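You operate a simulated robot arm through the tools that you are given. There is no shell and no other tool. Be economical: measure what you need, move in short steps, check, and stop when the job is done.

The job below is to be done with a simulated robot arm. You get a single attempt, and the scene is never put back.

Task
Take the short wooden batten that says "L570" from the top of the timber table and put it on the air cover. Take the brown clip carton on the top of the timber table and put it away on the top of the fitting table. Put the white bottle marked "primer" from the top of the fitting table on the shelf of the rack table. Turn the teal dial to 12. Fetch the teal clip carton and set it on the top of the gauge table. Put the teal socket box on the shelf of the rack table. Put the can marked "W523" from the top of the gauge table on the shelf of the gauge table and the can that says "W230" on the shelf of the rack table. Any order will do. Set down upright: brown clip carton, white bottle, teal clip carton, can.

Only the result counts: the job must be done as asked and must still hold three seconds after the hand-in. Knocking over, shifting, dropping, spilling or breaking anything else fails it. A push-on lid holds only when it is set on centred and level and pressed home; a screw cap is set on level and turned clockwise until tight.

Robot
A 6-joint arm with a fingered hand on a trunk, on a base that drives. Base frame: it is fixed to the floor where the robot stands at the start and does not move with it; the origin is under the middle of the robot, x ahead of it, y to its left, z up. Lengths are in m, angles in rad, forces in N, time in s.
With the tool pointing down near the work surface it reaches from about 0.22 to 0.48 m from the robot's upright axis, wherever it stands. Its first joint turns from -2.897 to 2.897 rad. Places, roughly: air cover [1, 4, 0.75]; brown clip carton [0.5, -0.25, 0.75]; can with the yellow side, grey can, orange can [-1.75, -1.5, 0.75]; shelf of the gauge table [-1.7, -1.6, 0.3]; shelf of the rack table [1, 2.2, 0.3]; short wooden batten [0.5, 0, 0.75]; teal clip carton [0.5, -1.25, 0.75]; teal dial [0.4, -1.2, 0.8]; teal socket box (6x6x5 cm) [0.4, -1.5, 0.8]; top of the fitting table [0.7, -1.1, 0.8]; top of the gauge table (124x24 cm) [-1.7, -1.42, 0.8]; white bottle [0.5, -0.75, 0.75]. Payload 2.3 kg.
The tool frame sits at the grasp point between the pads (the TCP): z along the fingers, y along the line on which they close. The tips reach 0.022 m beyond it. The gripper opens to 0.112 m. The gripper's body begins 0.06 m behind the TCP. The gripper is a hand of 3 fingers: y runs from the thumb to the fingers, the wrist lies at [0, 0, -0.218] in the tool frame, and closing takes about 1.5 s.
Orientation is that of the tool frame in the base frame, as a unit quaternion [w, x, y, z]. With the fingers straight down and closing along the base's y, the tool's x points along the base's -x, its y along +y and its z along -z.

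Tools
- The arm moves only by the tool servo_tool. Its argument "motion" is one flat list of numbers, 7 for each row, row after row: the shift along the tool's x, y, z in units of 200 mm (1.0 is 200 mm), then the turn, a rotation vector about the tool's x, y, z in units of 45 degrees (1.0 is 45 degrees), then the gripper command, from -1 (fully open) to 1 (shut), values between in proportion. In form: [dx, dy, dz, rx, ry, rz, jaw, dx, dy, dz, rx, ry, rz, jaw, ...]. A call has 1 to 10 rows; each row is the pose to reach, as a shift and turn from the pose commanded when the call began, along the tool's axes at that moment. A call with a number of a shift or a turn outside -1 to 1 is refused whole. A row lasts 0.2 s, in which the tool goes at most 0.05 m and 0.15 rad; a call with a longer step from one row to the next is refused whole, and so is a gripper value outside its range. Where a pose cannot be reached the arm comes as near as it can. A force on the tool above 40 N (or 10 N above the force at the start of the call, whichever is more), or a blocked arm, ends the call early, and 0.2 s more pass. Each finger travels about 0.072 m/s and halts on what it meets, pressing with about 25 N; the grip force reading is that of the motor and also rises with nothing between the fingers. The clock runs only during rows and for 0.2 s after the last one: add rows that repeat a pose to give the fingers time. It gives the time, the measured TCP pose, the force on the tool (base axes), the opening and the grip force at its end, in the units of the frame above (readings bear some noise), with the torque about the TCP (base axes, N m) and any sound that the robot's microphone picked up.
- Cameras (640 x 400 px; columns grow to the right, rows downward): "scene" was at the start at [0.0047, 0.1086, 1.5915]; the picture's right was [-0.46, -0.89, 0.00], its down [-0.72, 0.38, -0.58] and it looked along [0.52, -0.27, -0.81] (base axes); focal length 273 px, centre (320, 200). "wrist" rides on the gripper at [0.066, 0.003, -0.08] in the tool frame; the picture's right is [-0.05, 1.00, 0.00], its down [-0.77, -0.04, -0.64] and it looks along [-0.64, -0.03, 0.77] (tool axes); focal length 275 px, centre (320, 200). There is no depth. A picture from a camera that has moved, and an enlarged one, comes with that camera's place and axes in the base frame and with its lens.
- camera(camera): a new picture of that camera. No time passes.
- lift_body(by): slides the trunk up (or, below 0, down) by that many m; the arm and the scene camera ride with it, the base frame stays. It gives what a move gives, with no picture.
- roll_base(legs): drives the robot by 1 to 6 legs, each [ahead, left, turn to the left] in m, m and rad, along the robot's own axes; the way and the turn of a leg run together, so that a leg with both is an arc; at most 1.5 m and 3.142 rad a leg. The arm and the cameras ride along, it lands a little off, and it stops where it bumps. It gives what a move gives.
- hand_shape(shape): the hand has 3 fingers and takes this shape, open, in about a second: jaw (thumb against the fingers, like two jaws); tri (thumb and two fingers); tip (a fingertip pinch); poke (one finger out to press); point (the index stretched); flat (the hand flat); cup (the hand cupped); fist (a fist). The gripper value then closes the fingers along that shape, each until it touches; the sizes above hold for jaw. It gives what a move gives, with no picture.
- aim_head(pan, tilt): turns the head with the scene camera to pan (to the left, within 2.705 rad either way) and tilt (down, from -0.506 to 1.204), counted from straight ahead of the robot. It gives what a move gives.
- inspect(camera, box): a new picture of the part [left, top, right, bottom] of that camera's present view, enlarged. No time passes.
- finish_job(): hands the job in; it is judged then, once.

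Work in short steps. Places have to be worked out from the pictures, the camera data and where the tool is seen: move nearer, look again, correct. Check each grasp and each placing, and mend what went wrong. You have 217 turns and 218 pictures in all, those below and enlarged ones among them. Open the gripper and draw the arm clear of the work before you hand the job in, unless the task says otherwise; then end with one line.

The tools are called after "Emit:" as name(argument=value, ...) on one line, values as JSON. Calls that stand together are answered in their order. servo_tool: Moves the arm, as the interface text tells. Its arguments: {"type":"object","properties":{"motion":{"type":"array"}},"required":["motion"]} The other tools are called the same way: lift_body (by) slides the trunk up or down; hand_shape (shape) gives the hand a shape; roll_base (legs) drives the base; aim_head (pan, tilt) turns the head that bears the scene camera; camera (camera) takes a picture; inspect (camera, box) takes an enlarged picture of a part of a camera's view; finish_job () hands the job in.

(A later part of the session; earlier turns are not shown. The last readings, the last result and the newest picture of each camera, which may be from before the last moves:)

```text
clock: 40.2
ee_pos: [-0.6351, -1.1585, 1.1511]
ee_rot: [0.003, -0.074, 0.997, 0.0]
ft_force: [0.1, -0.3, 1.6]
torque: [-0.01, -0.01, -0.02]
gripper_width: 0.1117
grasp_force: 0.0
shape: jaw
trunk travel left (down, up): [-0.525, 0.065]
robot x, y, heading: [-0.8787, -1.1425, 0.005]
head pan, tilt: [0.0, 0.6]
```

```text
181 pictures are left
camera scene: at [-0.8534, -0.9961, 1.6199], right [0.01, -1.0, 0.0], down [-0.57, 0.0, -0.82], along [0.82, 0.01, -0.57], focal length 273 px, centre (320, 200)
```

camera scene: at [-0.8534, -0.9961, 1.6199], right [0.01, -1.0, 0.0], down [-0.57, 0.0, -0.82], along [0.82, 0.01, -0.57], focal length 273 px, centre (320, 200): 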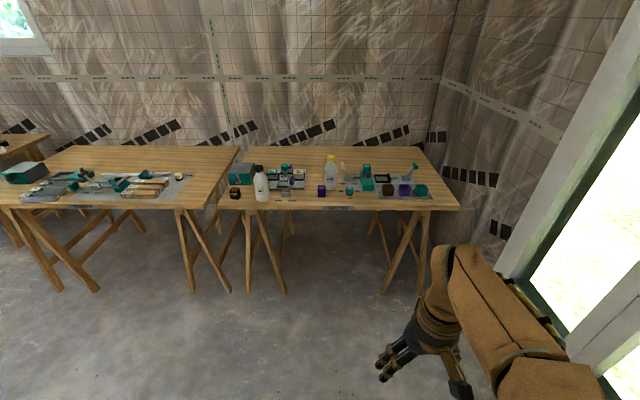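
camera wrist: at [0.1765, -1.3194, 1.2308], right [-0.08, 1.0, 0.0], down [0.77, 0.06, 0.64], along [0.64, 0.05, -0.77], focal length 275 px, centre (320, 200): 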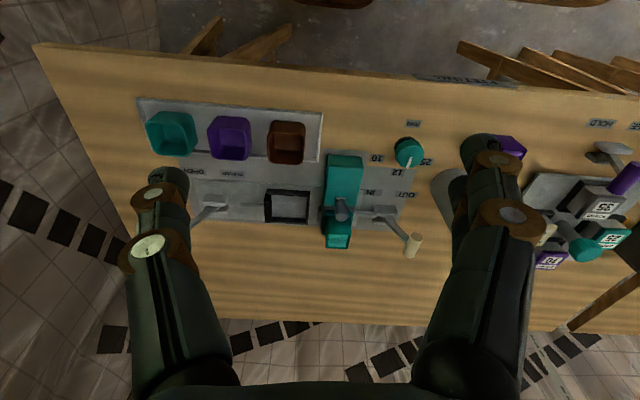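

The free gap between trestles runs y≈-0.73 to -1.43, centre -1.08, enough for the base. The base was blocked behind me, so I look back to see what it touched.

Emit:
aim_head(pan=2.7, tilt=0.8)

Emit:
camera(camera="scene")

Emit:
aim_head(pan=-2.7, tilt=0.7)

Emit:
camera(camera="scene")

```text
clock: 42.6
ee_pos: [-0.6351, -1.1594, 1.1502]
ee_rot: [0.002, -0.074, 0.997, 0.001]
ft_force: [-0.4, 0.3, -0.9]
torque: [0.04, 0.0, -0.01]
gripper_width: 0.1119
grasp_force: 0.0
shape: jaw
trunk travel left (down, up): [-0.525, 0.065]
robot x, y, heading: [-0.8807, -1.1354, 0.009]
head pan, tilt: [2.7, 0.799]
```

```text
180 pictures are left
camera scene: at [-1.015, -0.9628, 1.6031], right [0.42, 0.91, 0.0], down [0.65, -0.3, -0.7], along [-0.63, 0.29, -0.72], focal length 273 px, centre (320, 200)
```

scene: 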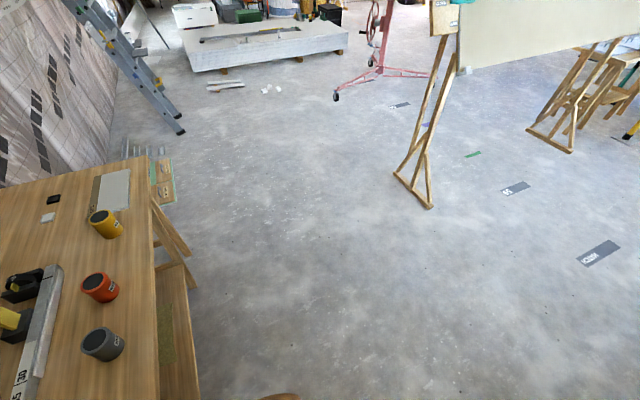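

```text
clock: 46.8
ee_pos: [-0.6352, -1.1598, 1.1498]
ee_rot: [0.003, -0.074, 0.997, 0.001]
ft_force: [-0.5, 0.3, -0.1]
torque: [0.02, 0.01, 0.01]
gripper_width: 0.112
grasp_force: 0.0
shape: jaw
trunk travel left (down, up): [-0.525, 0.065]
robot x, y, heading: [-0.8819, -1.1394, 0.006]
head pan, tilt: [-2.7, 0.7]
```

```text
179 pictures are left
camera scene: at [-1.0184, -1.0337, 1.6113], right [-0.43, 0.9, 0.0], down [0.58, 0.28, -0.76], along [-0.69, -0.33, -0.64], focal length 273 px, centre (320, 200)
```

scene: 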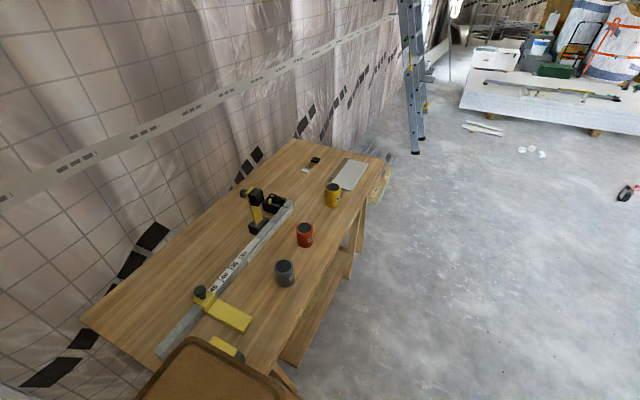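

Nothing disturbed; it just touched the gauge table's end. I drive forward to stand at about (0.13,-1.10) between the trestles.

Emit:
roll_base(legs=[[0.88, 0.04, -0.006], [0.13, 0, 0]])

Emit:
aim_head(pan=-0.35, tilt=0.95)

Emit:
camera(camera="wrist")

Emit:
camera(camera="scene")

```text
clock: 52.4
ee_pos: [0.3738, -1.1125, 1.151]
ee_rot: [0.002, -0.072, 0.997, 0.0]
ft_force: [-1.6, 0.2, 0.0]
torque: [-0.03, -0.04, 0.01]
gripper_width: 0.1117
grasp_force: 0.0
shape: jaw
trunk travel left (down, up): [-0.525, 0.065]
robot x, y, heading: [0.1274, -1.0928, 0.004]
head pan, tilt: [-2.7, 0.7]
```

```text
clock: 54.5
ee_pos: [0.3738, -1.1131, 1.1511]
ee_rot: [0.003, -0.071, 0.997, 0.001]
ft_force: [-0.3, 0.7, 0.0]
torque: [0.01, 0.01, -0.01]
gripper_width: 0.1121
grasp_force: 0.1
shape: jaw
trunk travel left (down, up): [-0.525, 0.065]
robot x, y, heading: [0.1271, -1.0918, 0.011]
head pan, tilt: [-0.351, 0.949]
```

```text
178 pictures are left
camera wrist: at [0.3072, -1.1191, 1.2308], right [-0.1, 1.0, 0.0], down [0.76, 0.07, 0.64], along [0.64, 0.06, -0.77], focal length 275 px, centre (320, 200)
```

wrist: 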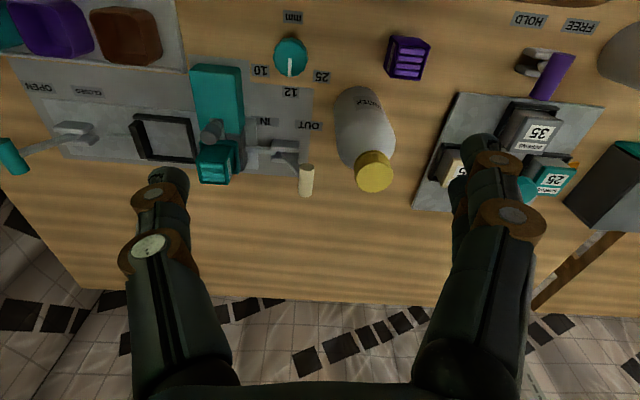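

```text
177 pictures are left
camera scene: at [0.1351, -0.9749, 1.5916], right [-0.34, -0.94, 0.0], down [-0.76, 0.28, -0.58], along [0.55, -0.2, -0.81], focal length 273 px, centre (320, 200)
```

scene: 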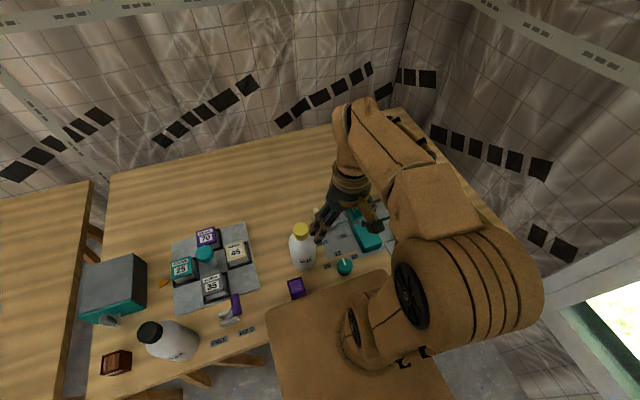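

I move the tool above the teal carton, straightening the wrist yaw, to look down at it.

Emit:
servo_tool(motion=[-0.1, -0.14, 0.05, 0, 0, 0, -1, -0.2, -0.28, 0.1, 0, 0, 0.05, -1, -0.31, -0.42, 0.15, 0, 0, 0.1, -1, -0.41, -0.56, 0.2, 0, 0, 0.15, -1, -0.52, -0.7, 0.25, 0, 0, 0.18, -1, -0.62, -0.82, 0.35, 0, 0, 0.18, -1])

Emit:
camera(camera="wrist")

```text
clock: 55.9
ee_pos: [0.5222, -1.2572, 1.0825]
ee_rot: [0.003, 0.0, 1.0, 0.0]
ft_force: [0.2, 0.0, 0.5]
torque: [0.0, 0.03, -0.02]
gripper_width: 0.112
grasp_force: 0.1
shape: jaw
trunk travel left (down, up): [-0.525, 0.065]
robot x, y, heading: [0.1296, -1.0937, 0.008]
head pan, tilt: [-0.351, 0.949]
```

```text
176 pictures are left
camera wrist: at [0.4556, -1.2546, 1.1614], right [0.04, 1.0, 0.0], down [0.77, -0.03, 0.64], along [0.64, -0.03, -0.77], focal length 275 px, centre (320, 200)
```

wrist: 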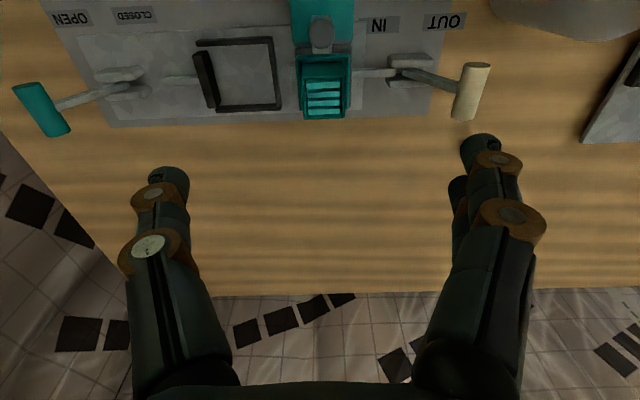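

Emit:
inspect(camera="wrist", box=[180, 0, 500, 170])

```text
2.00 times, centred on (340, 85) of wrist
camera zoom: at [0.4556, -1.2546, 1.1614], right [0.04, 1.0, 0.0], down [0.77, -0.03, 0.64], along [0.64, -0.03, -0.77], focal length 551 px, centre (280, 430)
```

zoom: 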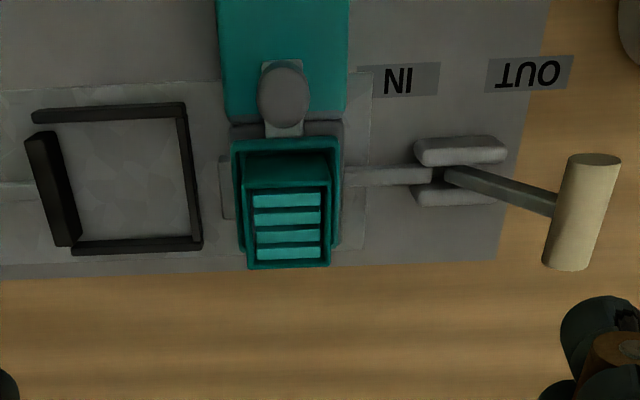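

The carton's top is at x 0.531–0.569, y≈-1.256, z≈0.895, in a shallow cup whose rim is at about z 0.845; the latch lever leans to OUT. I descend to just above and check.

Emit:
servo_tool(motion=[-0.07, 0.005, 0.2, 0, 0, 0, -1, -0.139, 0.005, 0.4, 0, 0, 0, -0.7, -0.139, 0.005, 0.6, 0, 0, 0, -0.5, -0.139, 0.005, 0.8, 0, 0, 0, -0.5])

Emit:
camera(camera="wrist")

```text
clock: 56.9
ee_pos: [0.5508, -1.2564, 0.9215]
ee_rot: [0.003, -0.001, 1.0, 0.001]
ft_force: [0.1, 0.8, -0.1]
torque: [-0.03, 0.02, -0.01]
gripper_width: 0.0842
grasp_force: 0.0
shape: jaw
trunk travel left (down, up): [-0.525, 0.065]
robot x, y, heading: [0.1248, -1.0903, 0.01]
head pan, tilt: [-0.351, 0.949]
```

```text
174 pictures are left
camera wrist: at [0.4832, -1.2534, 1.0013], right [0.04, 1.0, 0.0], down [0.77, -0.03, 0.64], along [0.64, -0.03, -0.77], focal length 275 px, centre (320, 200)
```

wrist: 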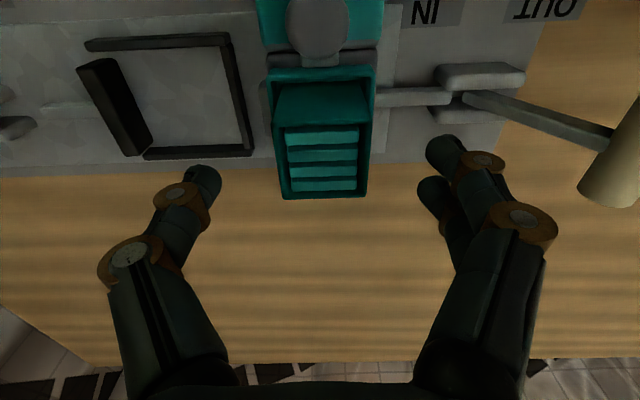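

Aligned. I descend to TCP z≈0.876 and close on the carton's upper part.

Emit:
servo_tool(motion=[0, 0, 0.12, 0, 0, 0, -0.5, 0, 0, 0.23, 0, 0, 0, -0.5, 0, 0, 0.23, 0, 0, 0, 0, 0, 0, 0.23, 0, 0, 0, 0.5, 0, 0, 0.23, 0, 0, 0, 1, 0, 0, 0.23, 0, 0, 0, 1, 0, 0, 0.23, 0, 0, 0, 1])

Emit:
camera(camera="wrist")

```text
clock: 58.5
ee_pos: [0.5484, -1.2569, 0.8764]
ee_rot: [0.003, -0.001, 1.0, 0.0]
ft_force: [0.1, 1.8, 4.6]
torque: [0.1, 0.04, -0.03]
gripper_width: 0.0396
grasp_force: 25.7
shape: jaw
trunk travel left (down, up): [-0.525, 0.065]
robot x, y, heading: [0.128, -1.0947, 0.005]
head pan, tilt: [-0.351, 0.949]
```

```text
173 pictures are left
camera wrist: at [0.4822, -1.253, 0.9563], right [0.04, 1.0, 0.0], down [0.77, -0.03, 0.64], along [0.64, -0.03, -0.77], focal length 275 px, centre (320, 200)
```

wrist: 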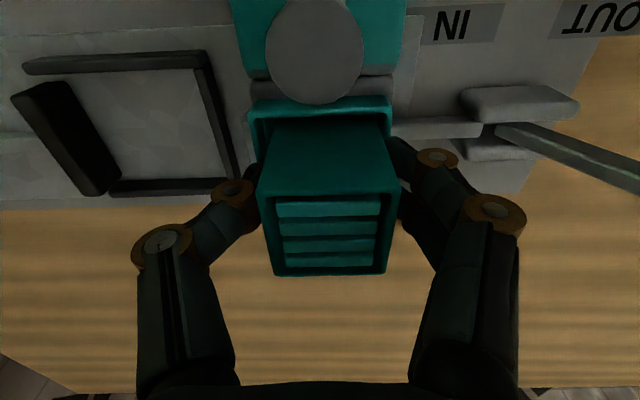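

Gripped (≈38 mm). I lift 1 cm first and watch the force, in case the carton is held.

Emit:
servo_tool(motion=[0, 0, -0.015, 0, 0, 0, 1, 0, 0, -0.03, 0, 0, 0, 1, 0, 0, -0.05, 0, 0, 0, 1])

Emit:
camera(camera="wrist")

```text
clock: 59.3
ee_pos: [0.5501, -1.2564, 0.8863]
ee_rot: [0.003, -0.002, 1.0, 0.0]
ft_force: [-1.1, 0.2, -1.5]
torque: [0.04, 0.0, -0.02]
gripper_width: 0.037
grasp_force: 24.8
shape: jaw
trunk travel left (down, up): [-0.525, 0.065]
robot x, y, heading: [0.1298, -1.0975, 0.003]
head pan, tilt: [-0.351, 0.949]
```

```text
172 pictures are left
camera wrist: at [0.4826, -1.2533, 0.9662], right [0.04, 1.0, 0.0], down [0.77, -0.03, 0.64], along [0.64, -0.03, -0.77], focal length 275 px, centre (320, 200)
```

wrist: 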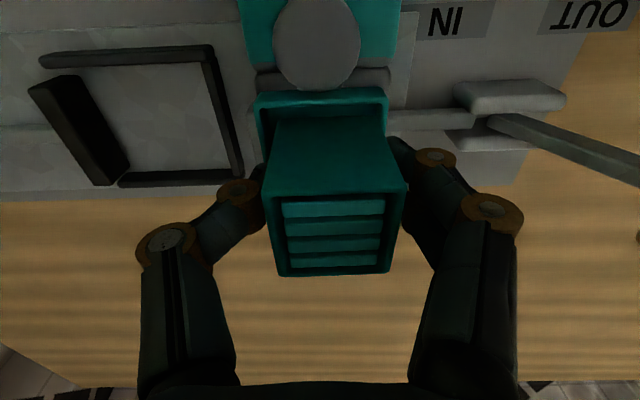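

It lifts freely. I raise it well clear and draw it back.

Emit:
servo_tool(motion=[0, 0, -0.1, 0, 0, 0, 1, 0, 0, -0.25, 0, 0, 0, 1, 0, 0, -0.45, 0, 0, 0, 1, 0, 0, -0.65, 0, 0, 0, 1, 0, 0, -0.85, 0, 0, 0, 1, 0.1, 0.1, -1.0, 0, 0, 0, 1, 0.25, 0.25, -1.0, 0, 0, 0, 1, 0.42, 0.4, -1.0, 0, 0, 0, 1, 0.6, 0.5, -1.0, 0, 0, 0, 1, 0.75, 0.65, -1.0, 0, 0, 0, 1])

Emit:
inspect(camera="wrist", box=[0, 0, 640, 400])

```text
clock: 61.5
ee_pos: [0.398, -1.1273, 1.0864]
ee_rot: [0.003, 0.0, 1.0, 0.001]
ft_force: [-0.6, 0.6, -0.7]
torque: [-0.02, -0.02, -0.04]
gripper_width: 0.0371
grasp_force: 25.4
shape: jaw
trunk travel left (down, up): [-0.525, 0.065]
robot x, y, heading: [0.1239, -1.0942, 0.003]
head pan, tilt: [-0.351, 0.949]
```

```text
1.00 times, centred on (320, 200) of wrist (not enlarged: the box is as wide or as high as the picture)
camera zoom: at [0.3303, -1.1226, 1.1654], right [0.04, 1.0, 0.0], down [0.77, -0.03, 0.64], along [0.64, -0.03, -0.77], focal length 275 px, centre (320, 200)
```

zoom: 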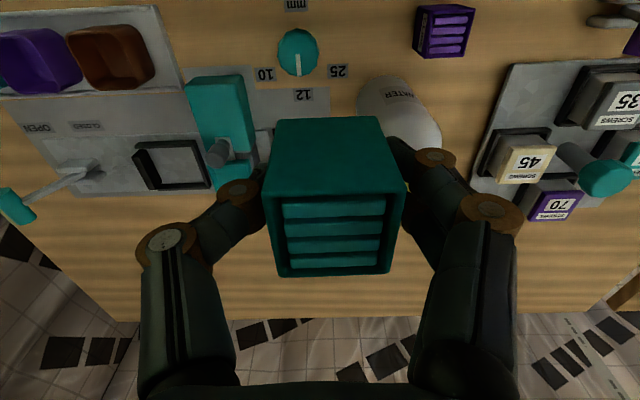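

Carton held firmly. Now I back out, turn right, and drive to the gauge table's front side.

Emit:
roll_base(legs=[[-0.6, 0.4, 0], [0, 0, -1.571], [0, -1.1, 0], [0.2, 0, 0]])

Emit:
aim_head(pan=0.0, tilt=0.8)

Emit:
camera(camera="scene")

Emit:
camera(camera="wrist")

```text
clock: 75.7
ee_pos: [-1.6066, -1.1822, 1.0833]
ee_rot: [0.002, 0.706, 0.708, -0.002]
ft_force: [0.7, -1.0, -0.7]
torque: [0.01, 0.02, 0.01]
gripper_width: 0.037
grasp_force: 25.2
shape: jaw
trunk travel left (down, up): [-0.525, 0.065]
robot x, y, heading: [-1.5729, -0.9099, -1.566]
head pan, tilt: [-0.351, 0.949]
```

```text
clock: 76.5
ee_pos: [-1.6064, -1.1805, 1.0854]
ee_rot: [0.002, 0.707, 0.708, -0.003]
ft_force: [-0.4, 0.8, -0.3]
torque: [-0.02, 0.0, 0.01]
gripper_width: 0.037
grasp_force: 25.1
shape: jaw
trunk travel left (down, up): [-0.525, 0.065]
robot x, y, heading: [-1.572, -0.9107, -1.567]
head pan, tilt: [0.0, 0.799]
```

```text
170 pictures are left
camera scene: at [-1.4301, -0.9282, 1.6031], right [-1.0, 0.0, 0.0], down [0.0, 0.72, -0.7], along [0.0, -0.7, -0.72], focal length 273 px, centre (320, 200)
```

scene: 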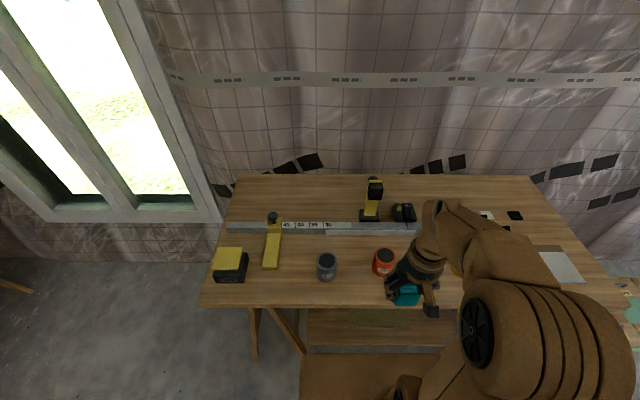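

```text
169 pictures are left
camera wrist: at [-1.6031, -1.1136, 1.1653], right [1.0, -0.04, 0.0], down [-0.03, -0.77, 0.64], along [-0.03, -0.64, -0.77], focal length 275 px, centre (320, 200)
```

wrist: 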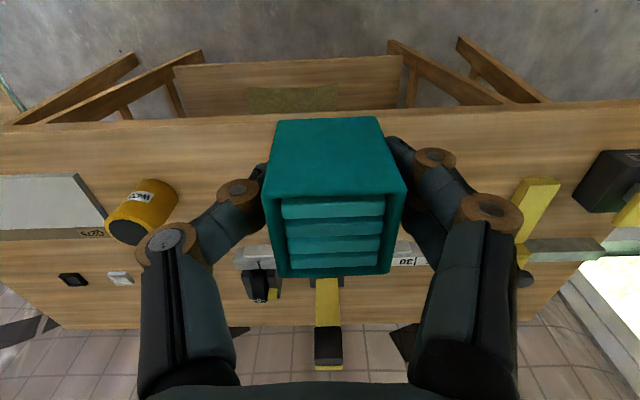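

Cans: grey ≈(-1.45,-1.38), orange ≈(-1.63,-1.39), yellow ≈(-1.88,-1.38); table edge y≈-1.27. I'll set the carton in the gap at about x=-1.76, so I shift 0.15 m right.

Emit:
roll_base(legs=[[0, -0.15, 0]])

Emit:
camera(camera="scene")

Emit:
camera(camera="wrist")

```text
clock: 77.9
ee_pos: [-1.757, -1.182, 1.085]
ee_rot: [0.002, 0.706, 0.708, -0.002]
ft_force: [-0.1, 0.8, -1.4]
torque: [-0.06, -0.01, 0.04]
gripper_width: 0.0372
grasp_force: 25.2
shape: jaw
trunk travel left (down, up): [-0.525, 0.065]
robot x, y, heading: [-1.7202, -0.9148, -1.565]
head pan, tilt: [0.0, 0.799]
```

```text
168 pictures are left
camera scene: at [-1.5815, -0.9291, 1.6032], right [-1.0, 0.0, 0.0], down [0.0, 0.72, -0.7], along [0.0, -0.7, -0.72], focal length 273 px, centre (320, 200)
```

scene: 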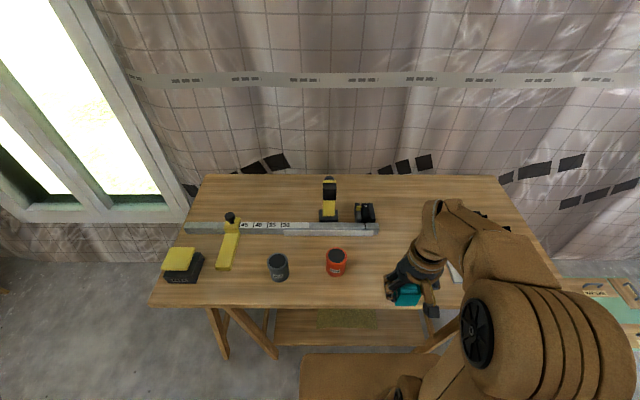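

```text
167 pictures are left
camera wrist: at [-1.7543, -1.1144, 1.1653], right [1.0, -0.04, 0.0], down [-0.03, -0.77, 0.64], along [-0.03, -0.64, -0.77], focal length 275 px, centre (320, 200)
```

wrist: 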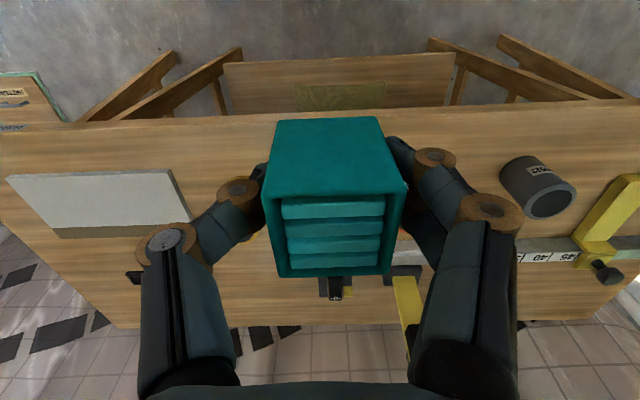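

I move forward over the free spot (about (-1.757,-1.35)) and down to z≈0.885, then check.

Emit:
servo_tool(motion=[-0.2, 0, 0.05, 0, 0, 0, 1, -0.4, 0, 0.1, 0, 0, 0, 1, -0.6, 0, 0.15, 0, 0, 0, 1, -0.75, 0, 0.3, 0, 0, 0, 1, -0.84, 0, 0.5, 0, 0, 0, 1, -0.84, 0, 0.7, 0, 0, 0, 1, -0.84, 0, 0.85, 0, 0, 0, 1, -0.84, 0, 1.0, 0, 0, 0, 1])

Emit:
camera(camera="wrist")

Emit:
camera(camera="scene")

```text
clock: 79.7
ee_pos: [-1.757, -1.351, 0.8857]
ee_rot: [0.001, 0.707, 0.707, -0.002]
ft_force: [-1.0, -0.7, -1.7]
torque: [-0.01, -0.02, -0.02]
gripper_width: 0.037
grasp_force: 25.0
shape: jaw
trunk travel left (down, up): [-0.525, 0.065]
robot x, y, heading: [-1.7206, -0.9115, -1.567]
head pan, tilt: [0.0, 0.799]
```

```text
166 pictures are left
camera wrist: at [-1.7535, -1.2842, 0.9663], right [1.0, -0.04, 0.0], down [-0.03, -0.77, 0.64], along [-0.03, -0.64, -0.77], focal length 275 px, centre (320, 200)
```

wrist: 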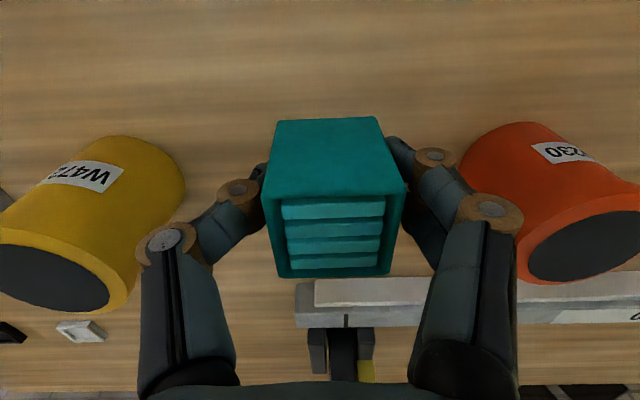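

```text
165 pictures are left
camera scene: at [-1.5804, -0.9297, 1.6031], right [-1.0, 0.0, 0.0], down [0.0, 0.72, -0.7], along [0.0, -0.7, -0.72], focal length 273 px, centre (320, 200)
```

scene: 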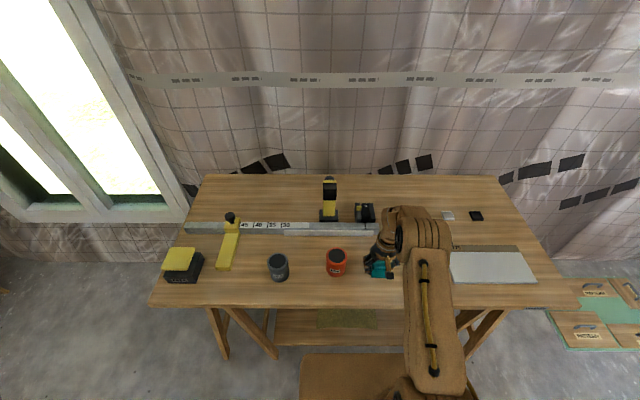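

Orange is W230, yellow is W47x, so grey is W523. The spot is free; I lower gently till contact.

Emit:
servo_tool(motion=[0, 0, 0.1, 0, 0, 0, 1, 0, 0, 0.17, 0, 0, 0, 1, 0, 0, 0.2, 0, 0, 0, 1, 0, 0, 0.22, 0, 0, 0, 1, 0, 0, 0.24, 0, 0, 0, 1, 0, 0, 0.26, 0, 0, 0, 1, 0, 0, 0.28, 0, 0, 0, 1, 0, 0, 0.3, 0, 0, 0, 1])

```text
clock: 81.5
ee_pos: [-1.7555, -1.3503, 0.8276]
ee_rot: [0.004, 0.707, 0.708, -0.005]
ft_force: [0.6, -1.2, 25.3]
torque: [-0.07, -0.16, -0.02]
gripper_width: 0.0378
grasp_force: 24.7
shape: jaw
trunk travel left (down, up): [-0.525, 0.065]
robot x, y, heading: [-1.7235, -0.9137, -1.568]
head pan, tilt: [0.0, 0.799]
```

Contact at z≈0.828. I open partly and rise.

Emit:
servo_tool(motion=[0, 0, 0, 0, 0, 0, 0.2, 0, 0, 0, 0, 0, 0, -0.1, 0, 0, 0, 0, 0, 0, -0.2, 0, 0, -0.1, 0, 0, 0, -0.2, 0, 0, -0.3, 0, 0, 0, -0.2, 0, 0, -0.5, 0, 0, 0, -0.2, 0, 0, -0.7, 0, 0, 0, -0.2, 0, 0, -0.9, 0, 0, 0, -0.2])

Emit:
camera(camera="wrist")

```text
clock: 83.3
ee_pos: [-1.7567, -1.3503, 1.0066]
ee_rot: [0.002, 0.707, 0.708, -0.001]
ft_force: [0.0, 0.4, 0.0]
torque: [0.0, 0.02, 0.0]
gripper_width: 0.0668
grasp_force: 0.1
shape: jaw
trunk travel left (down, up): [-0.525, 0.065]
robot x, y, heading: [-1.7231, -0.9123, -1.569]
head pan, tilt: [0.0, 0.799]
```

```text
164 pictures are left
camera wrist: at [-1.7531, -1.2822, 1.0866], right [1.0, -0.04, 0.0], down [-0.03, -0.77, 0.64], along [-0.03, -0.64, -0.77], focal length 275 px, centre (320, 200)
```

wrist: 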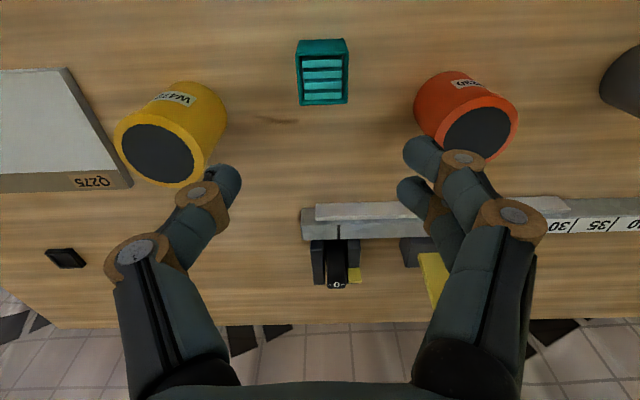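

Teal carton is set. Next the grey can (W523): I drive 0.3 m left, so the tool is above it.

Emit:
roll_base(legs=[[0, 0.3, 0]])

Emit:
camera(camera="wrist")

Emit:
camera(camera="scene")

```text
clock: 85.3
ee_pos: [-1.4564, -1.3486, 1.0058]
ee_rot: [0.002, 0.707, 0.708, -0.001]
ft_force: [0.6, -0.6, -0.2]
torque: [0.07, 0.0, 0.0]
gripper_width: 0.0667
grasp_force: 0.0
shape: jaw
trunk travel left (down, up): [-0.525, 0.065]
robot x, y, heading: [-1.4204, -0.9129, -1.563]
head pan, tilt: [0.0, 0.799]
```

```text
163 pictures are left
camera wrist: at [-1.4537, -1.2812, 1.086], right [1.0, -0.04, 0.0], down [-0.03, -0.77, 0.64], along [-0.03, -0.64, -0.77], focal length 275 px, centre (320, 200)
```

wrist: 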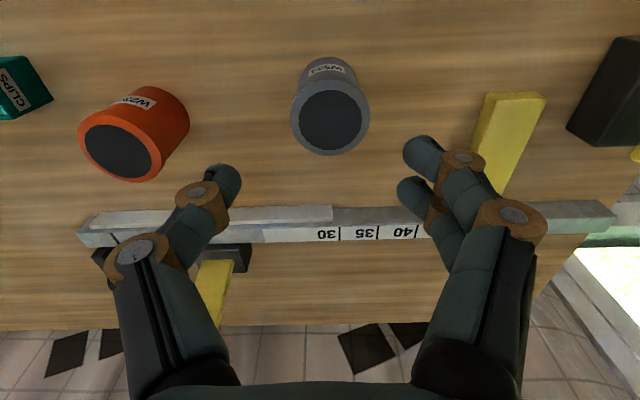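

```text
162 pictures are left
camera scene: at [-1.2806, -0.9277, 1.603], right [-1.0, 0.0, 0.0], down [0.0, 0.72, -0.7], along [0.0, -0.7, -0.72], focal length 273 px, centre (320, 200)
```

scene: 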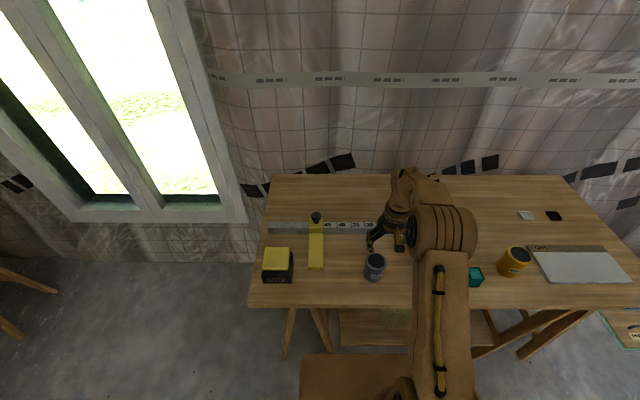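

Grey can: centre ≈(-1.447,-1.372), radius ≈0.03, top z≈0.895. I tilt the tool 45° forward (so it will fit beneath the table top later) while backing to an approach point.

Emit:
servo_tool(motion=[0.06, 0.01, 0, 0, -0.17, 0, -0.6, 0.12, 0.02, 0, 0, -0.34, 0, -0.8, 0.18, 0.03, 0.05, 0, -0.51, 0, -0.8, 0.24, 0.04, 0.15, 0, -0.68, 0, -0.8, 0.31, 0.047, 0.25, 0, -0.85, 0, -0.8, 0.31, 0.047, 0.354, 0, -1.0, 0, -0.8])

Emit:
camera(camera="wrist")

Emit:
camera(camera="scene")

```text
clock: 86.7
ee_pos: [-1.4484, -1.2862, 0.9342]
ee_rot: [0.272, 0.653, 0.653, -0.27]
ft_force: [-0.8, -0.2, 0.1]
torque: [-0.02, 0.03, 0.03]
gripper_width: 0.1008
grasp_force: 0.1
shape: jaw
out of reach, approached as far as the arm can: row 4
trunk travel left (down, up): [-0.525, 0.065]
robot x, y, heading: [-1.423, -0.9059, -1.565]
head pan, tilt: [0.0, 0.799]
```

```text
161 pictures are left
camera wrist: at [-1.4447, -1.1823, 0.9431], right [1.0, -0.03, 0.04], down [-0.04, -0.09, 0.99], along [-0.03, -1.0, -0.09], focal length 275 px, centre (320, 200)
```

wrist: 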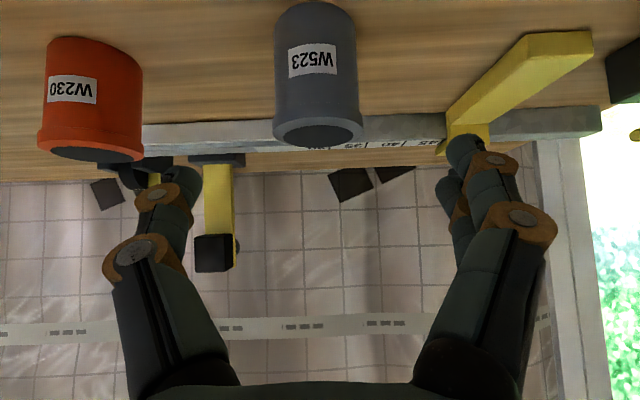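

```text
160 pictures are left
camera scene: at [-1.2816, -0.9286, 1.6032], right [-1.0, 0.0, 0.0], down [0.0, 0.72, -0.7], along [0.0, -0.7, -0.72], focal length 273 px, centre (320, 200)
```

scene: 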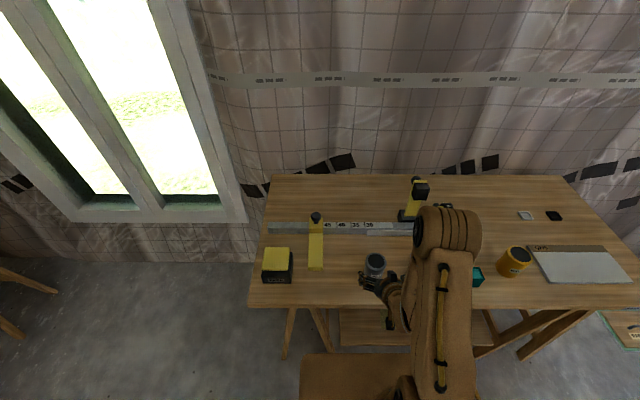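

Can confirmed W523, x≈-1.45, centre y≈-1.371, z 0.80–0.897. I advance 0.12 m along the tool axis.

Emit:
servo_tool(motion=[0, -0.008, 0.15, 0, 0, 0, -0.8, 0, -0.008, 0.3, 0, 0, 0, -0.8, 0, -0.008, 0.45, 0, 0, 0, -0.8, 0, -0.008, 0.6, 0, 0, 0, -0.8])

Emit:
camera(camera="wrist")

```text
clock: 87.7
ee_pos: [-1.4494, -1.3726, 0.8497]
ee_rot: [0.273, 0.652, 0.653, -0.272]
ft_force: [0.2, -0.5, -0.4]
torque: [-0.01, 0.01, 0.01]
gripper_width: 0.1007
grasp_force: 0.1
shape: jaw
trunk travel left (down, up): [-0.525, 0.065]
robot x, y, heading: [-1.4202, -0.9052, -1.566]
head pan, tilt: [0.0, 0.799]
```

```text
159 pictures are left
camera wrist: at [-1.4464, -1.2678, 0.8598], right [1.0, -0.03, 0.03], down [-0.04, -0.09, 1.0], along [-0.03, -1.0, -0.09], focal length 275 px, centre (320, 200)
```

wrist: 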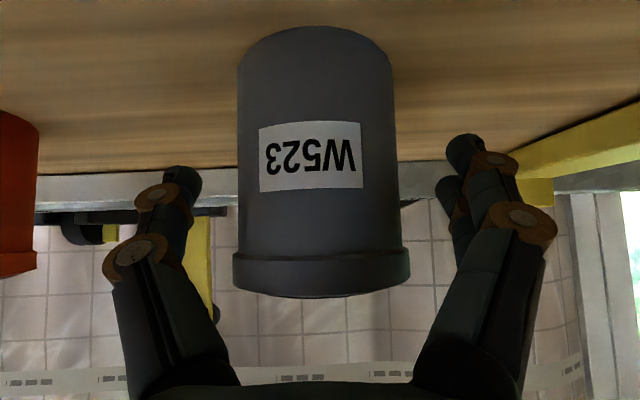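

The can is centred between the fingers; I close and lift 2 cm.

Emit:
servo_tool(motion=[0, 0, 0, 0, 0, 0, 0, 0, 0, 0, 0, 0, 0, 0.6, 0, 0, 0, 0, 0, 0, 1, 0, 0, 0, 0, 0, 0, 1, 0, 0, 0, 0, 0, 0, 1, 0, 0, 0, 0, 0, 0, 1, 0, 0, 0, 0, 0, 0, 1, -0.07, 0, -0.07, 0, 0, 0, 1])

Emit:
camera(camera="wrist")

```text
clock: 89.5
ee_pos: [-1.4507, -1.3721, 0.8705]
ee_rot: [0.273, 0.651, 0.654, -0.272]
ft_force: [0.0, 0.1, -1.5]
torque: [0.03, -0.01, 0.0]
gripper_width: 0.0519
grasp_force: 25.1
shape: jaw
trunk travel left (down, up): [-0.525, 0.065]
robot x, y, heading: [-1.4213, -0.9094, -1.569]
head pan, tilt: [0.0, 0.799]
```

```text
158 pictures are left
camera wrist: at [-1.4465, -1.2676, 0.8797], right [1.0, -0.03, 0.03], down [-0.04, -0.09, 1.0], along [-0.03, -1.0, -0.09], focal length 275 px, centre (320, 200)
```

wrist: 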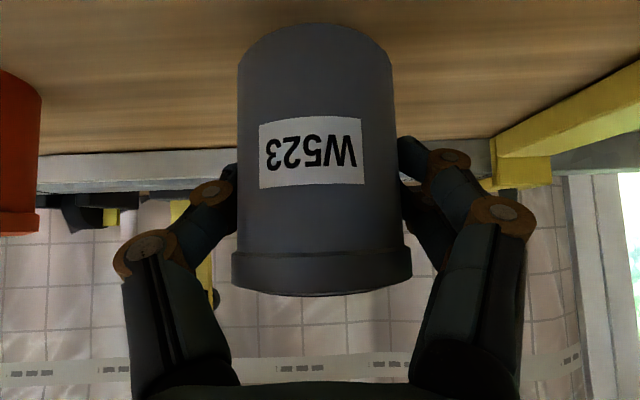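

Held firmly upright. I raise 4 cm, back the base off 0.4 m, lower the trunk part way and look at the shelf.

Emit:
servo_tool(motion=[-0.1, 0, -0.1, 0, 0, 0, 1, -0.2, 0, -0.2, 0, 0, 0, 1])

Emit:
roll_base(legs=[[-0.4, 0, 0]])

Emit:
lift_body(by=-0.3)

Emit:
camera(camera="wrist")

Emit:
camera(camera="scene")

```text
clock: 90.1
ee_pos: [-1.4493, -1.3714, 0.9275]
ee_rot: [0.273, 0.652, 0.653, -0.272]
ft_force: [-1.2, -0.2, -2.1]
torque: [0.0, 0.01, 0.0]
gripper_width: 0.0519
grasp_force: 25.3
shape: jaw
trunk travel left (down, up): [-0.525, 0.065]
robot x, y, heading: [-1.4238, -0.9102, -1.562]
head pan, tilt: [0.0, 0.799]
```

```text
clock: 92.6
ee_pos: [-1.4527, -0.9735, 0.9278]
ee_rot: [0.272, 0.653, 0.652, -0.273]
ft_force: [-0.5, 1.0, -2.4]
torque: [-0.01, 0.01, 0.0]
gripper_width: 0.0519
grasp_force: 25.4
shape: jaw
trunk travel left (down, up): [-0.525, 0.065]
robot x, y, heading: [-1.4239, -0.5086, -1.574]
head pan, tilt: [0.0, 0.799]
```

```text
clock: 95.6
ee_pos: [-1.4503, -0.9746, 0.6261]
ee_rot: [0.273, 0.653, 0.653, -0.272]
ft_force: [-0.4, 1.1, -2.3]
torque: [0.04, -0.03, 0.02]
gripper_width: 0.0517
grasp_force: 25.4
shape: jaw
trunk travel left (down, up): [-0.225, 0.365]
robot x, y, heading: [-1.423, -0.5149, -1.573]
head pan, tilt: [0.0, 0.799]
```

```text
157 pictures are left
camera wrist: at [-1.4488, -0.87, 0.6364], right [1.0, -0.03, 0.03], down [-0.04, -0.09, 1.0], along [-0.03, -1.0, -0.09], focal length 275 px, centre (320, 200)
```

wrist: 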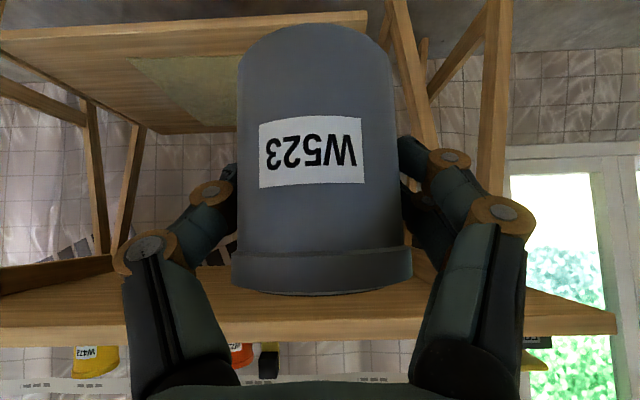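

```text
156 pictures are left
camera scene: at [-1.2828, -0.5311, 1.3031], right [-1.0, 0.0, 0.0], down [0.0, 0.72, -0.7], along [0.0, -0.7, -0.72], focal length 273 px, centre (320, 200)
```

scene: 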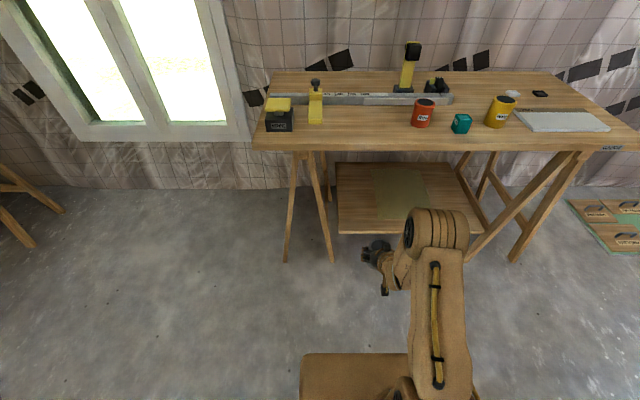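

Shelf top ≈ z 0.29, front edge y≈-1.33, free bay x≈-1.37…-1.56. I lower the trunk fully (TCP ≈0.40) and look.

Emit:
lift_body(by=-0.22)

Emit:
roll_base(legs=[[0.3, 0, 0.006]])

Emit:
camera(camera="wrist")

Emit:
camera(camera="scene")

```text
clock: 97.9
ee_pos: [-1.4522, -0.9744, 0.407]
ee_rot: [0.272, 0.653, 0.653, -0.272]
ft_force: [-0.3, 0.1, -1.3]
torque: [0.01, -0.01, 0.01]
gripper_width: 0.0519
grasp_force: 24.6
shape: jaw
trunk travel left (down, up): [-0.005, 0.585]
robot x, y, heading: [-1.4219, -0.5138, -1.566]
head pan, tilt: [0.0, 0.799]
```

```text
clock: 100.0
ee_pos: [-1.4469, -1.276, 0.4073]
ee_rot: [0.272, 0.651, 0.654, -0.271]
ft_force: [-0.9, -0.8, -1.8]
torque: [-0.01, -0.01, -0.01]
gripper_width: 0.0517
grasp_force: 25.0
shape: jaw
trunk travel left (down, up): [-0.005, 0.585]
robot x, y, heading: [-1.4215, -0.8147, -1.56]
head pan, tilt: [0.0, 0.799]
```

```text
155 pictures are left
camera wrist: at [-1.4449, -1.1713, 0.4164], right [1.0, -0.03, 0.03], down [-0.04, -0.09, 1.0], along [-0.02, -1.0, -0.09], focal length 275 px, centre (320, 200)
```

wrist: 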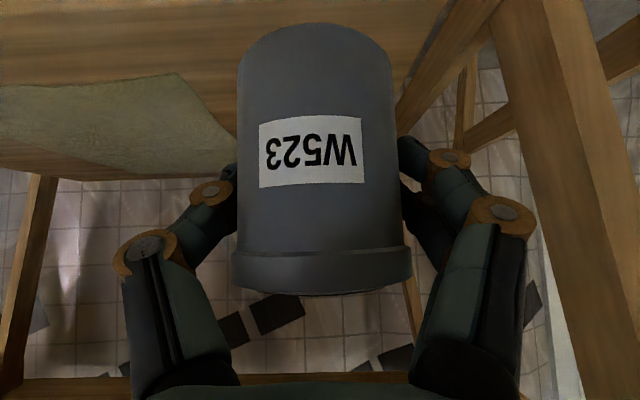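

```text
154 pictures are left
camera scene: at [-1.2811, -0.8313, 1.0831], right [-1.0, -0.01, 0.0], down [-0.01, 0.72, -0.7], along [0.01, -0.7, -0.72], focal length 273 px, centre (320, 200)
```

scene: 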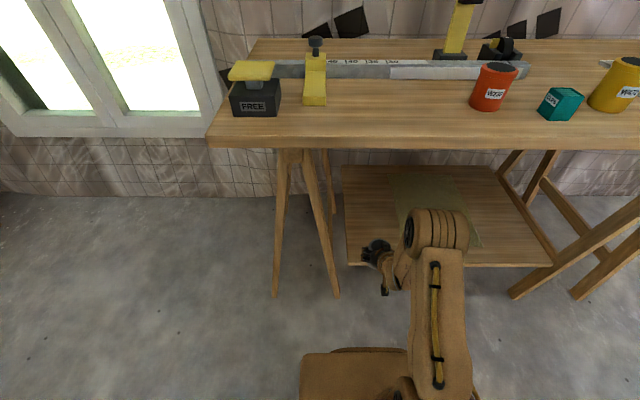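

The leg is ~3 cm clear on the right; I shift 2 cm to the left side (x -1.467), then drive 0.1 m in.

Emit:
servo_tool(motion=[0, -0.1, 0, 0, 0, 0, 1])

Emit:
roll_base(legs=[[0.1, 0, 0]])

Emit:
camera(camera="wrist")

Emit:
camera(camera="scene")

```text
clock: 100.4
ee_pos: [-1.4685, -1.2751, 0.4072]
ee_rot: [0.273, 0.651, 0.654, -0.272]
ft_force: [-0.7, -0.5, -1.8]
torque: [0.0, 0.04, 0.02]
gripper_width: 0.0521
grasp_force: 24.7
shape: jaw
trunk travel left (down, up): [-0.005, 0.585]
robot x, y, heading: [-1.4242, -0.8108, -1.566]
head pan, tilt: [0.0, 0.799]
```

```text
clock: 101.5
ee_pos: [-1.4665, -1.3751, 0.4077]
ee_rot: [0.272, 0.651, 0.655, -0.271]
ft_force: [-0.2, -0.7, -1.3]
torque: [-0.04, -0.05, 0.0]
gripper_width: 0.0514
grasp_force: 25.1
shape: jaw
trunk travel left (down, up): [-0.005, 0.585]
robot x, y, heading: [-1.4228, -0.9085, -1.56]
head pan, tilt: [0.0, 0.799]
```

```text
153 pictures are left
camera wrist: at [-1.4637, -1.2704, 0.4167], right [1.0, -0.03, 0.03], down [-0.04, -0.09, 1.0], along [-0.02, -1.0, -0.09], focal length 275 px, centre (320, 200)
```

wrist: 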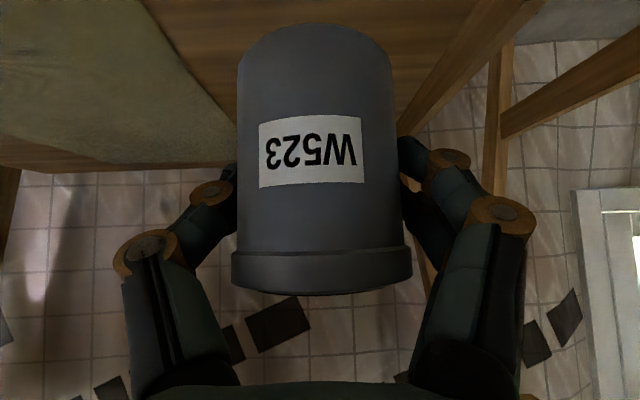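

```text
152 pictures are left
camera scene: at [-1.2803, -0.9308, 1.0831], right [-1.0, -0.01, 0.0], down [-0.01, 0.72, -0.7], along [0.01, -0.7, -0.72], focal length 273 px, centre (320, 200)
```

scene: 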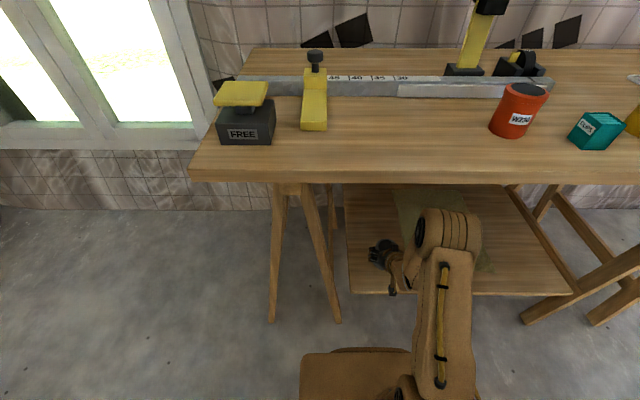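

Now 2 cm forward and lower towards the shelf until contact.

Emit:
servo_tool(motion=[-0.071, 0, 0.071, 0, 0, 0, 1, 0.02, 0, 0.162, 0, 0, 0, 1, 0.05, 0, 0.192, 0, 0, 0, 1, 0.07, 0, 0.212, 0, 0, 0, 1, 0.08, 0, 0.222, 0, 0, 0, 1, 0.09, 0, 0.232, 0, 0, 0, 1, 0.1, 0, 0.242, 0, 0, 0, 1, 0.11, 0, 0.252, 0, 0, 0, 1, 0.12, 0, 0.262, 0, 0, 0, 1, 0.13, 0, 0.272, 0, 0, 0, 1])

```text
clock: 103.7
ee_pos: [-1.4672, -1.3948, 0.3494]
ee_rot: [0.274, 0.65, 0.655, -0.271]
ft_force: [1.1, -0.3, -2.2]
torque: [0.04, -0.01, -0.03]
gripper_width: 0.052
grasp_force: 25.0
shape: jaw
trunk travel left (down, up): [-0.005, 0.585]
robot x, y, heading: [-1.4203, -0.9134, -1.559]
head pan, tilt: [0.0, 0.799]
```

No contact yet at 0.349; I go on down in ~1.5 mm steps.

Emit:
servo_tool(motion=[0.008, 0, 0.008, 0, 0, 0, 1, 0.016, 0, 0.016, 0, 0, 0, 1, 0.024, 0, 0.024, 0, 0, 0, 1, 0.032, 0, 0.032, 0, 0, 0, 1, 0.04, 0, 0.04, 0, 0, 0, 1, 0.048, 0, 0.048, 0, 0, 0, 1, 0.056, 0, 0.056, 0, 0, 0, 1, 0.064, 0, 0.064, 0, 0, 0, 1, 0.072, 0, 0.072, 0, 0, 0, 1, 0.08, 0, 0.08, 0, 0, 0, 1])

Emit:
camera(camera="wrist")

```text
clock: 105.9
ee_pos: [-1.4645, -1.396, 0.3313]
ee_rot: [0.276, 0.649, 0.654, -0.274]
ft_force: [-3.0, -13.2, 37.4]
torque: [-0.43, 0.07, -0.06]
gripper_width: 0.0511
grasp_force: 25.0
shape: jaw
trunk travel left (down, up): [-0.005, 0.585]
robot x, y, heading: [-1.4202, -0.9136, -1.562]
head pan, tilt: [0.0, 0.799]
```

```text
151 pictures are left
camera wrist: at [-1.4635, -1.2915, 0.3397], right [1.0, -0.03, 0.03], down [-0.03, -0.08, 1.0], along [-0.02, -1.0, -0.08], focal length 275 px, centre (320, 200)
```

wrist: 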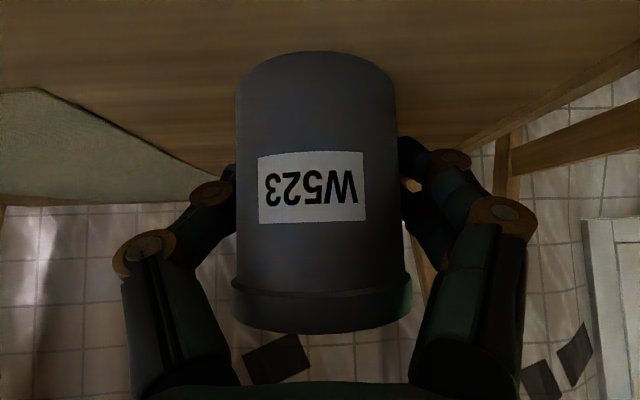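

Contact made, the can stands on the shelf. I open and withdraw back along the tool axis.

Emit:
servo_tool(motion=[-0.008, 0, -0.008, 0, 0, 0, 0.4, -0.008, 0, -0.008, 0, 0, 0, 0, -0.008, 0, -0.008, 0, 0, 0, -0.5, -0.008, 0, -0.008, 0, 0, 0, -0.8, -0.008, 0, -0.15, 0, 0, 0, -0.8, -0.008, 0, -0.3, 0, 0, 0, -0.8, -0.008, 0, -0.45, 0, 0, 0, -0.8, -0.008, 0, -0.6, 0, 0, 0, -0.8])

Emit:
camera(camera="wrist")

```text
clock: 107.7
ee_pos: [-1.4665, -1.31, 0.4152]
ee_rot: [0.273, 0.65, 0.655, -0.271]
ft_force: [-0.4, -0.7, -0.3]
torque: [0.01, 0.02, -0.01]
gripper_width: 0.1007
grasp_force: 0.1
shape: jaw
trunk travel left (down, up): [-0.005, 0.585]
robot x, y, heading: [-1.4203, -0.9149, -1.558]
head pan, tilt: [0.0, 0.799]
```

```text
150 pictures are left
camera wrist: at [-1.4643, -1.2061, 0.4238], right [1.0, -0.03, 0.03], down [-0.04, -0.09, 1.0], along [-0.02, -1.0, -0.09], focal length 275 px, centre (320, 200)
```

wrist: 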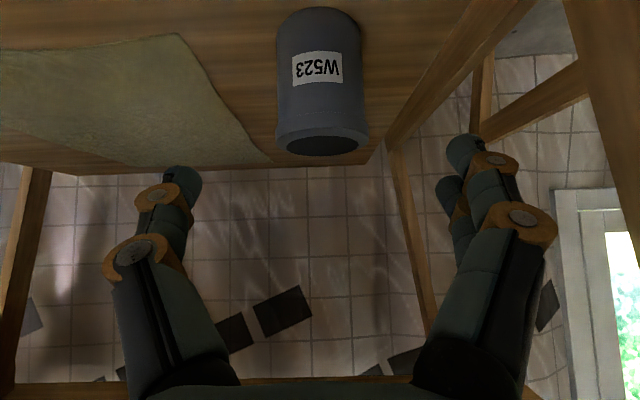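

W523 stands on the shelf. I back out, raise the trunk, and line up with the orange can W230.

Emit:
roll_base(legs=[[-0.4, 0, 0]])

Emit:
lift_body(by=0.52)

Emit:
roll_base(legs=[[0.25, -0.16, -0.01]])

Emit:
camera(camera="wrist")

Emit:
camera(camera="scene")

```text
clock: 110.2
ee_pos: [-1.4708, -0.9119, 0.414]
ee_rot: [0.273, 0.651, 0.654, -0.272]
ft_force: [1.3, -0.3, -0.7]
torque: [0.0, 0.01, 0.03]
gripper_width: 0.1005
grasp_force: 0.1
shape: jaw
trunk travel left (down, up): [-0.005, 0.585]
robot x, y, heading: [-1.4246, -0.5101, -1.562]
head pan, tilt: [0.0, 0.799]
```

```text
refused: 0.52 is not a number from -0.4 to 0.4
```

```text
clock: 112.2
ee_pos: [-1.6332, -1.1612, 0.4139]
ee_rot: [0.272, 0.654, 0.651, -0.273]
ft_force: [-0.1, 0.2, 0.1]
torque: [-0.01, 0.03, 0.03]
gripper_width: 0.1007
grasp_force: 0.1
shape: jaw
trunk travel left (down, up): [-0.005, 0.585]
robot x, y, heading: [-1.5837, -0.7671, -1.577]
head pan, tilt: [0.0, 0.799]
```

```text
149 pictures are left
camera wrist: at [-1.6293, -1.0571, 0.4236], right [1.0, -0.04, 0.03], down [-0.04, -0.09, 1.0], along [-0.03, -1.0, -0.09], focal length 275 px, centre (320, 200)
```

wrist: 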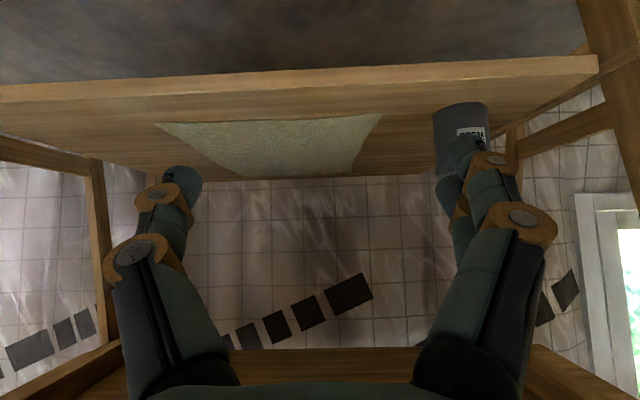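

```text
148 pictures are left
camera scene: at [-1.4423, -0.7833, 1.0831], right [-1.0, 0.0, 0.0], down [0.0, 0.72, -0.7], along [0.0, -0.7, -0.72], focal length 273 px, centre (320, 200)
```

scene: 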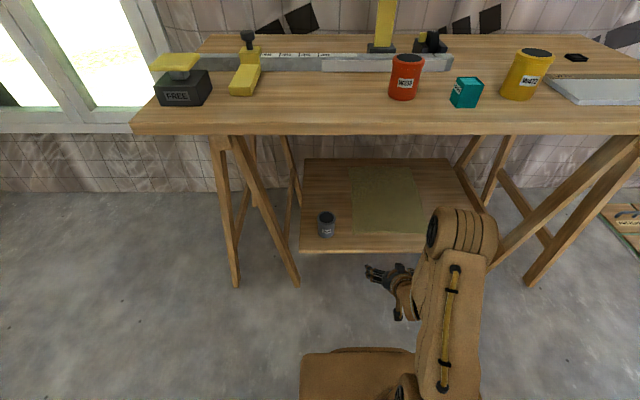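

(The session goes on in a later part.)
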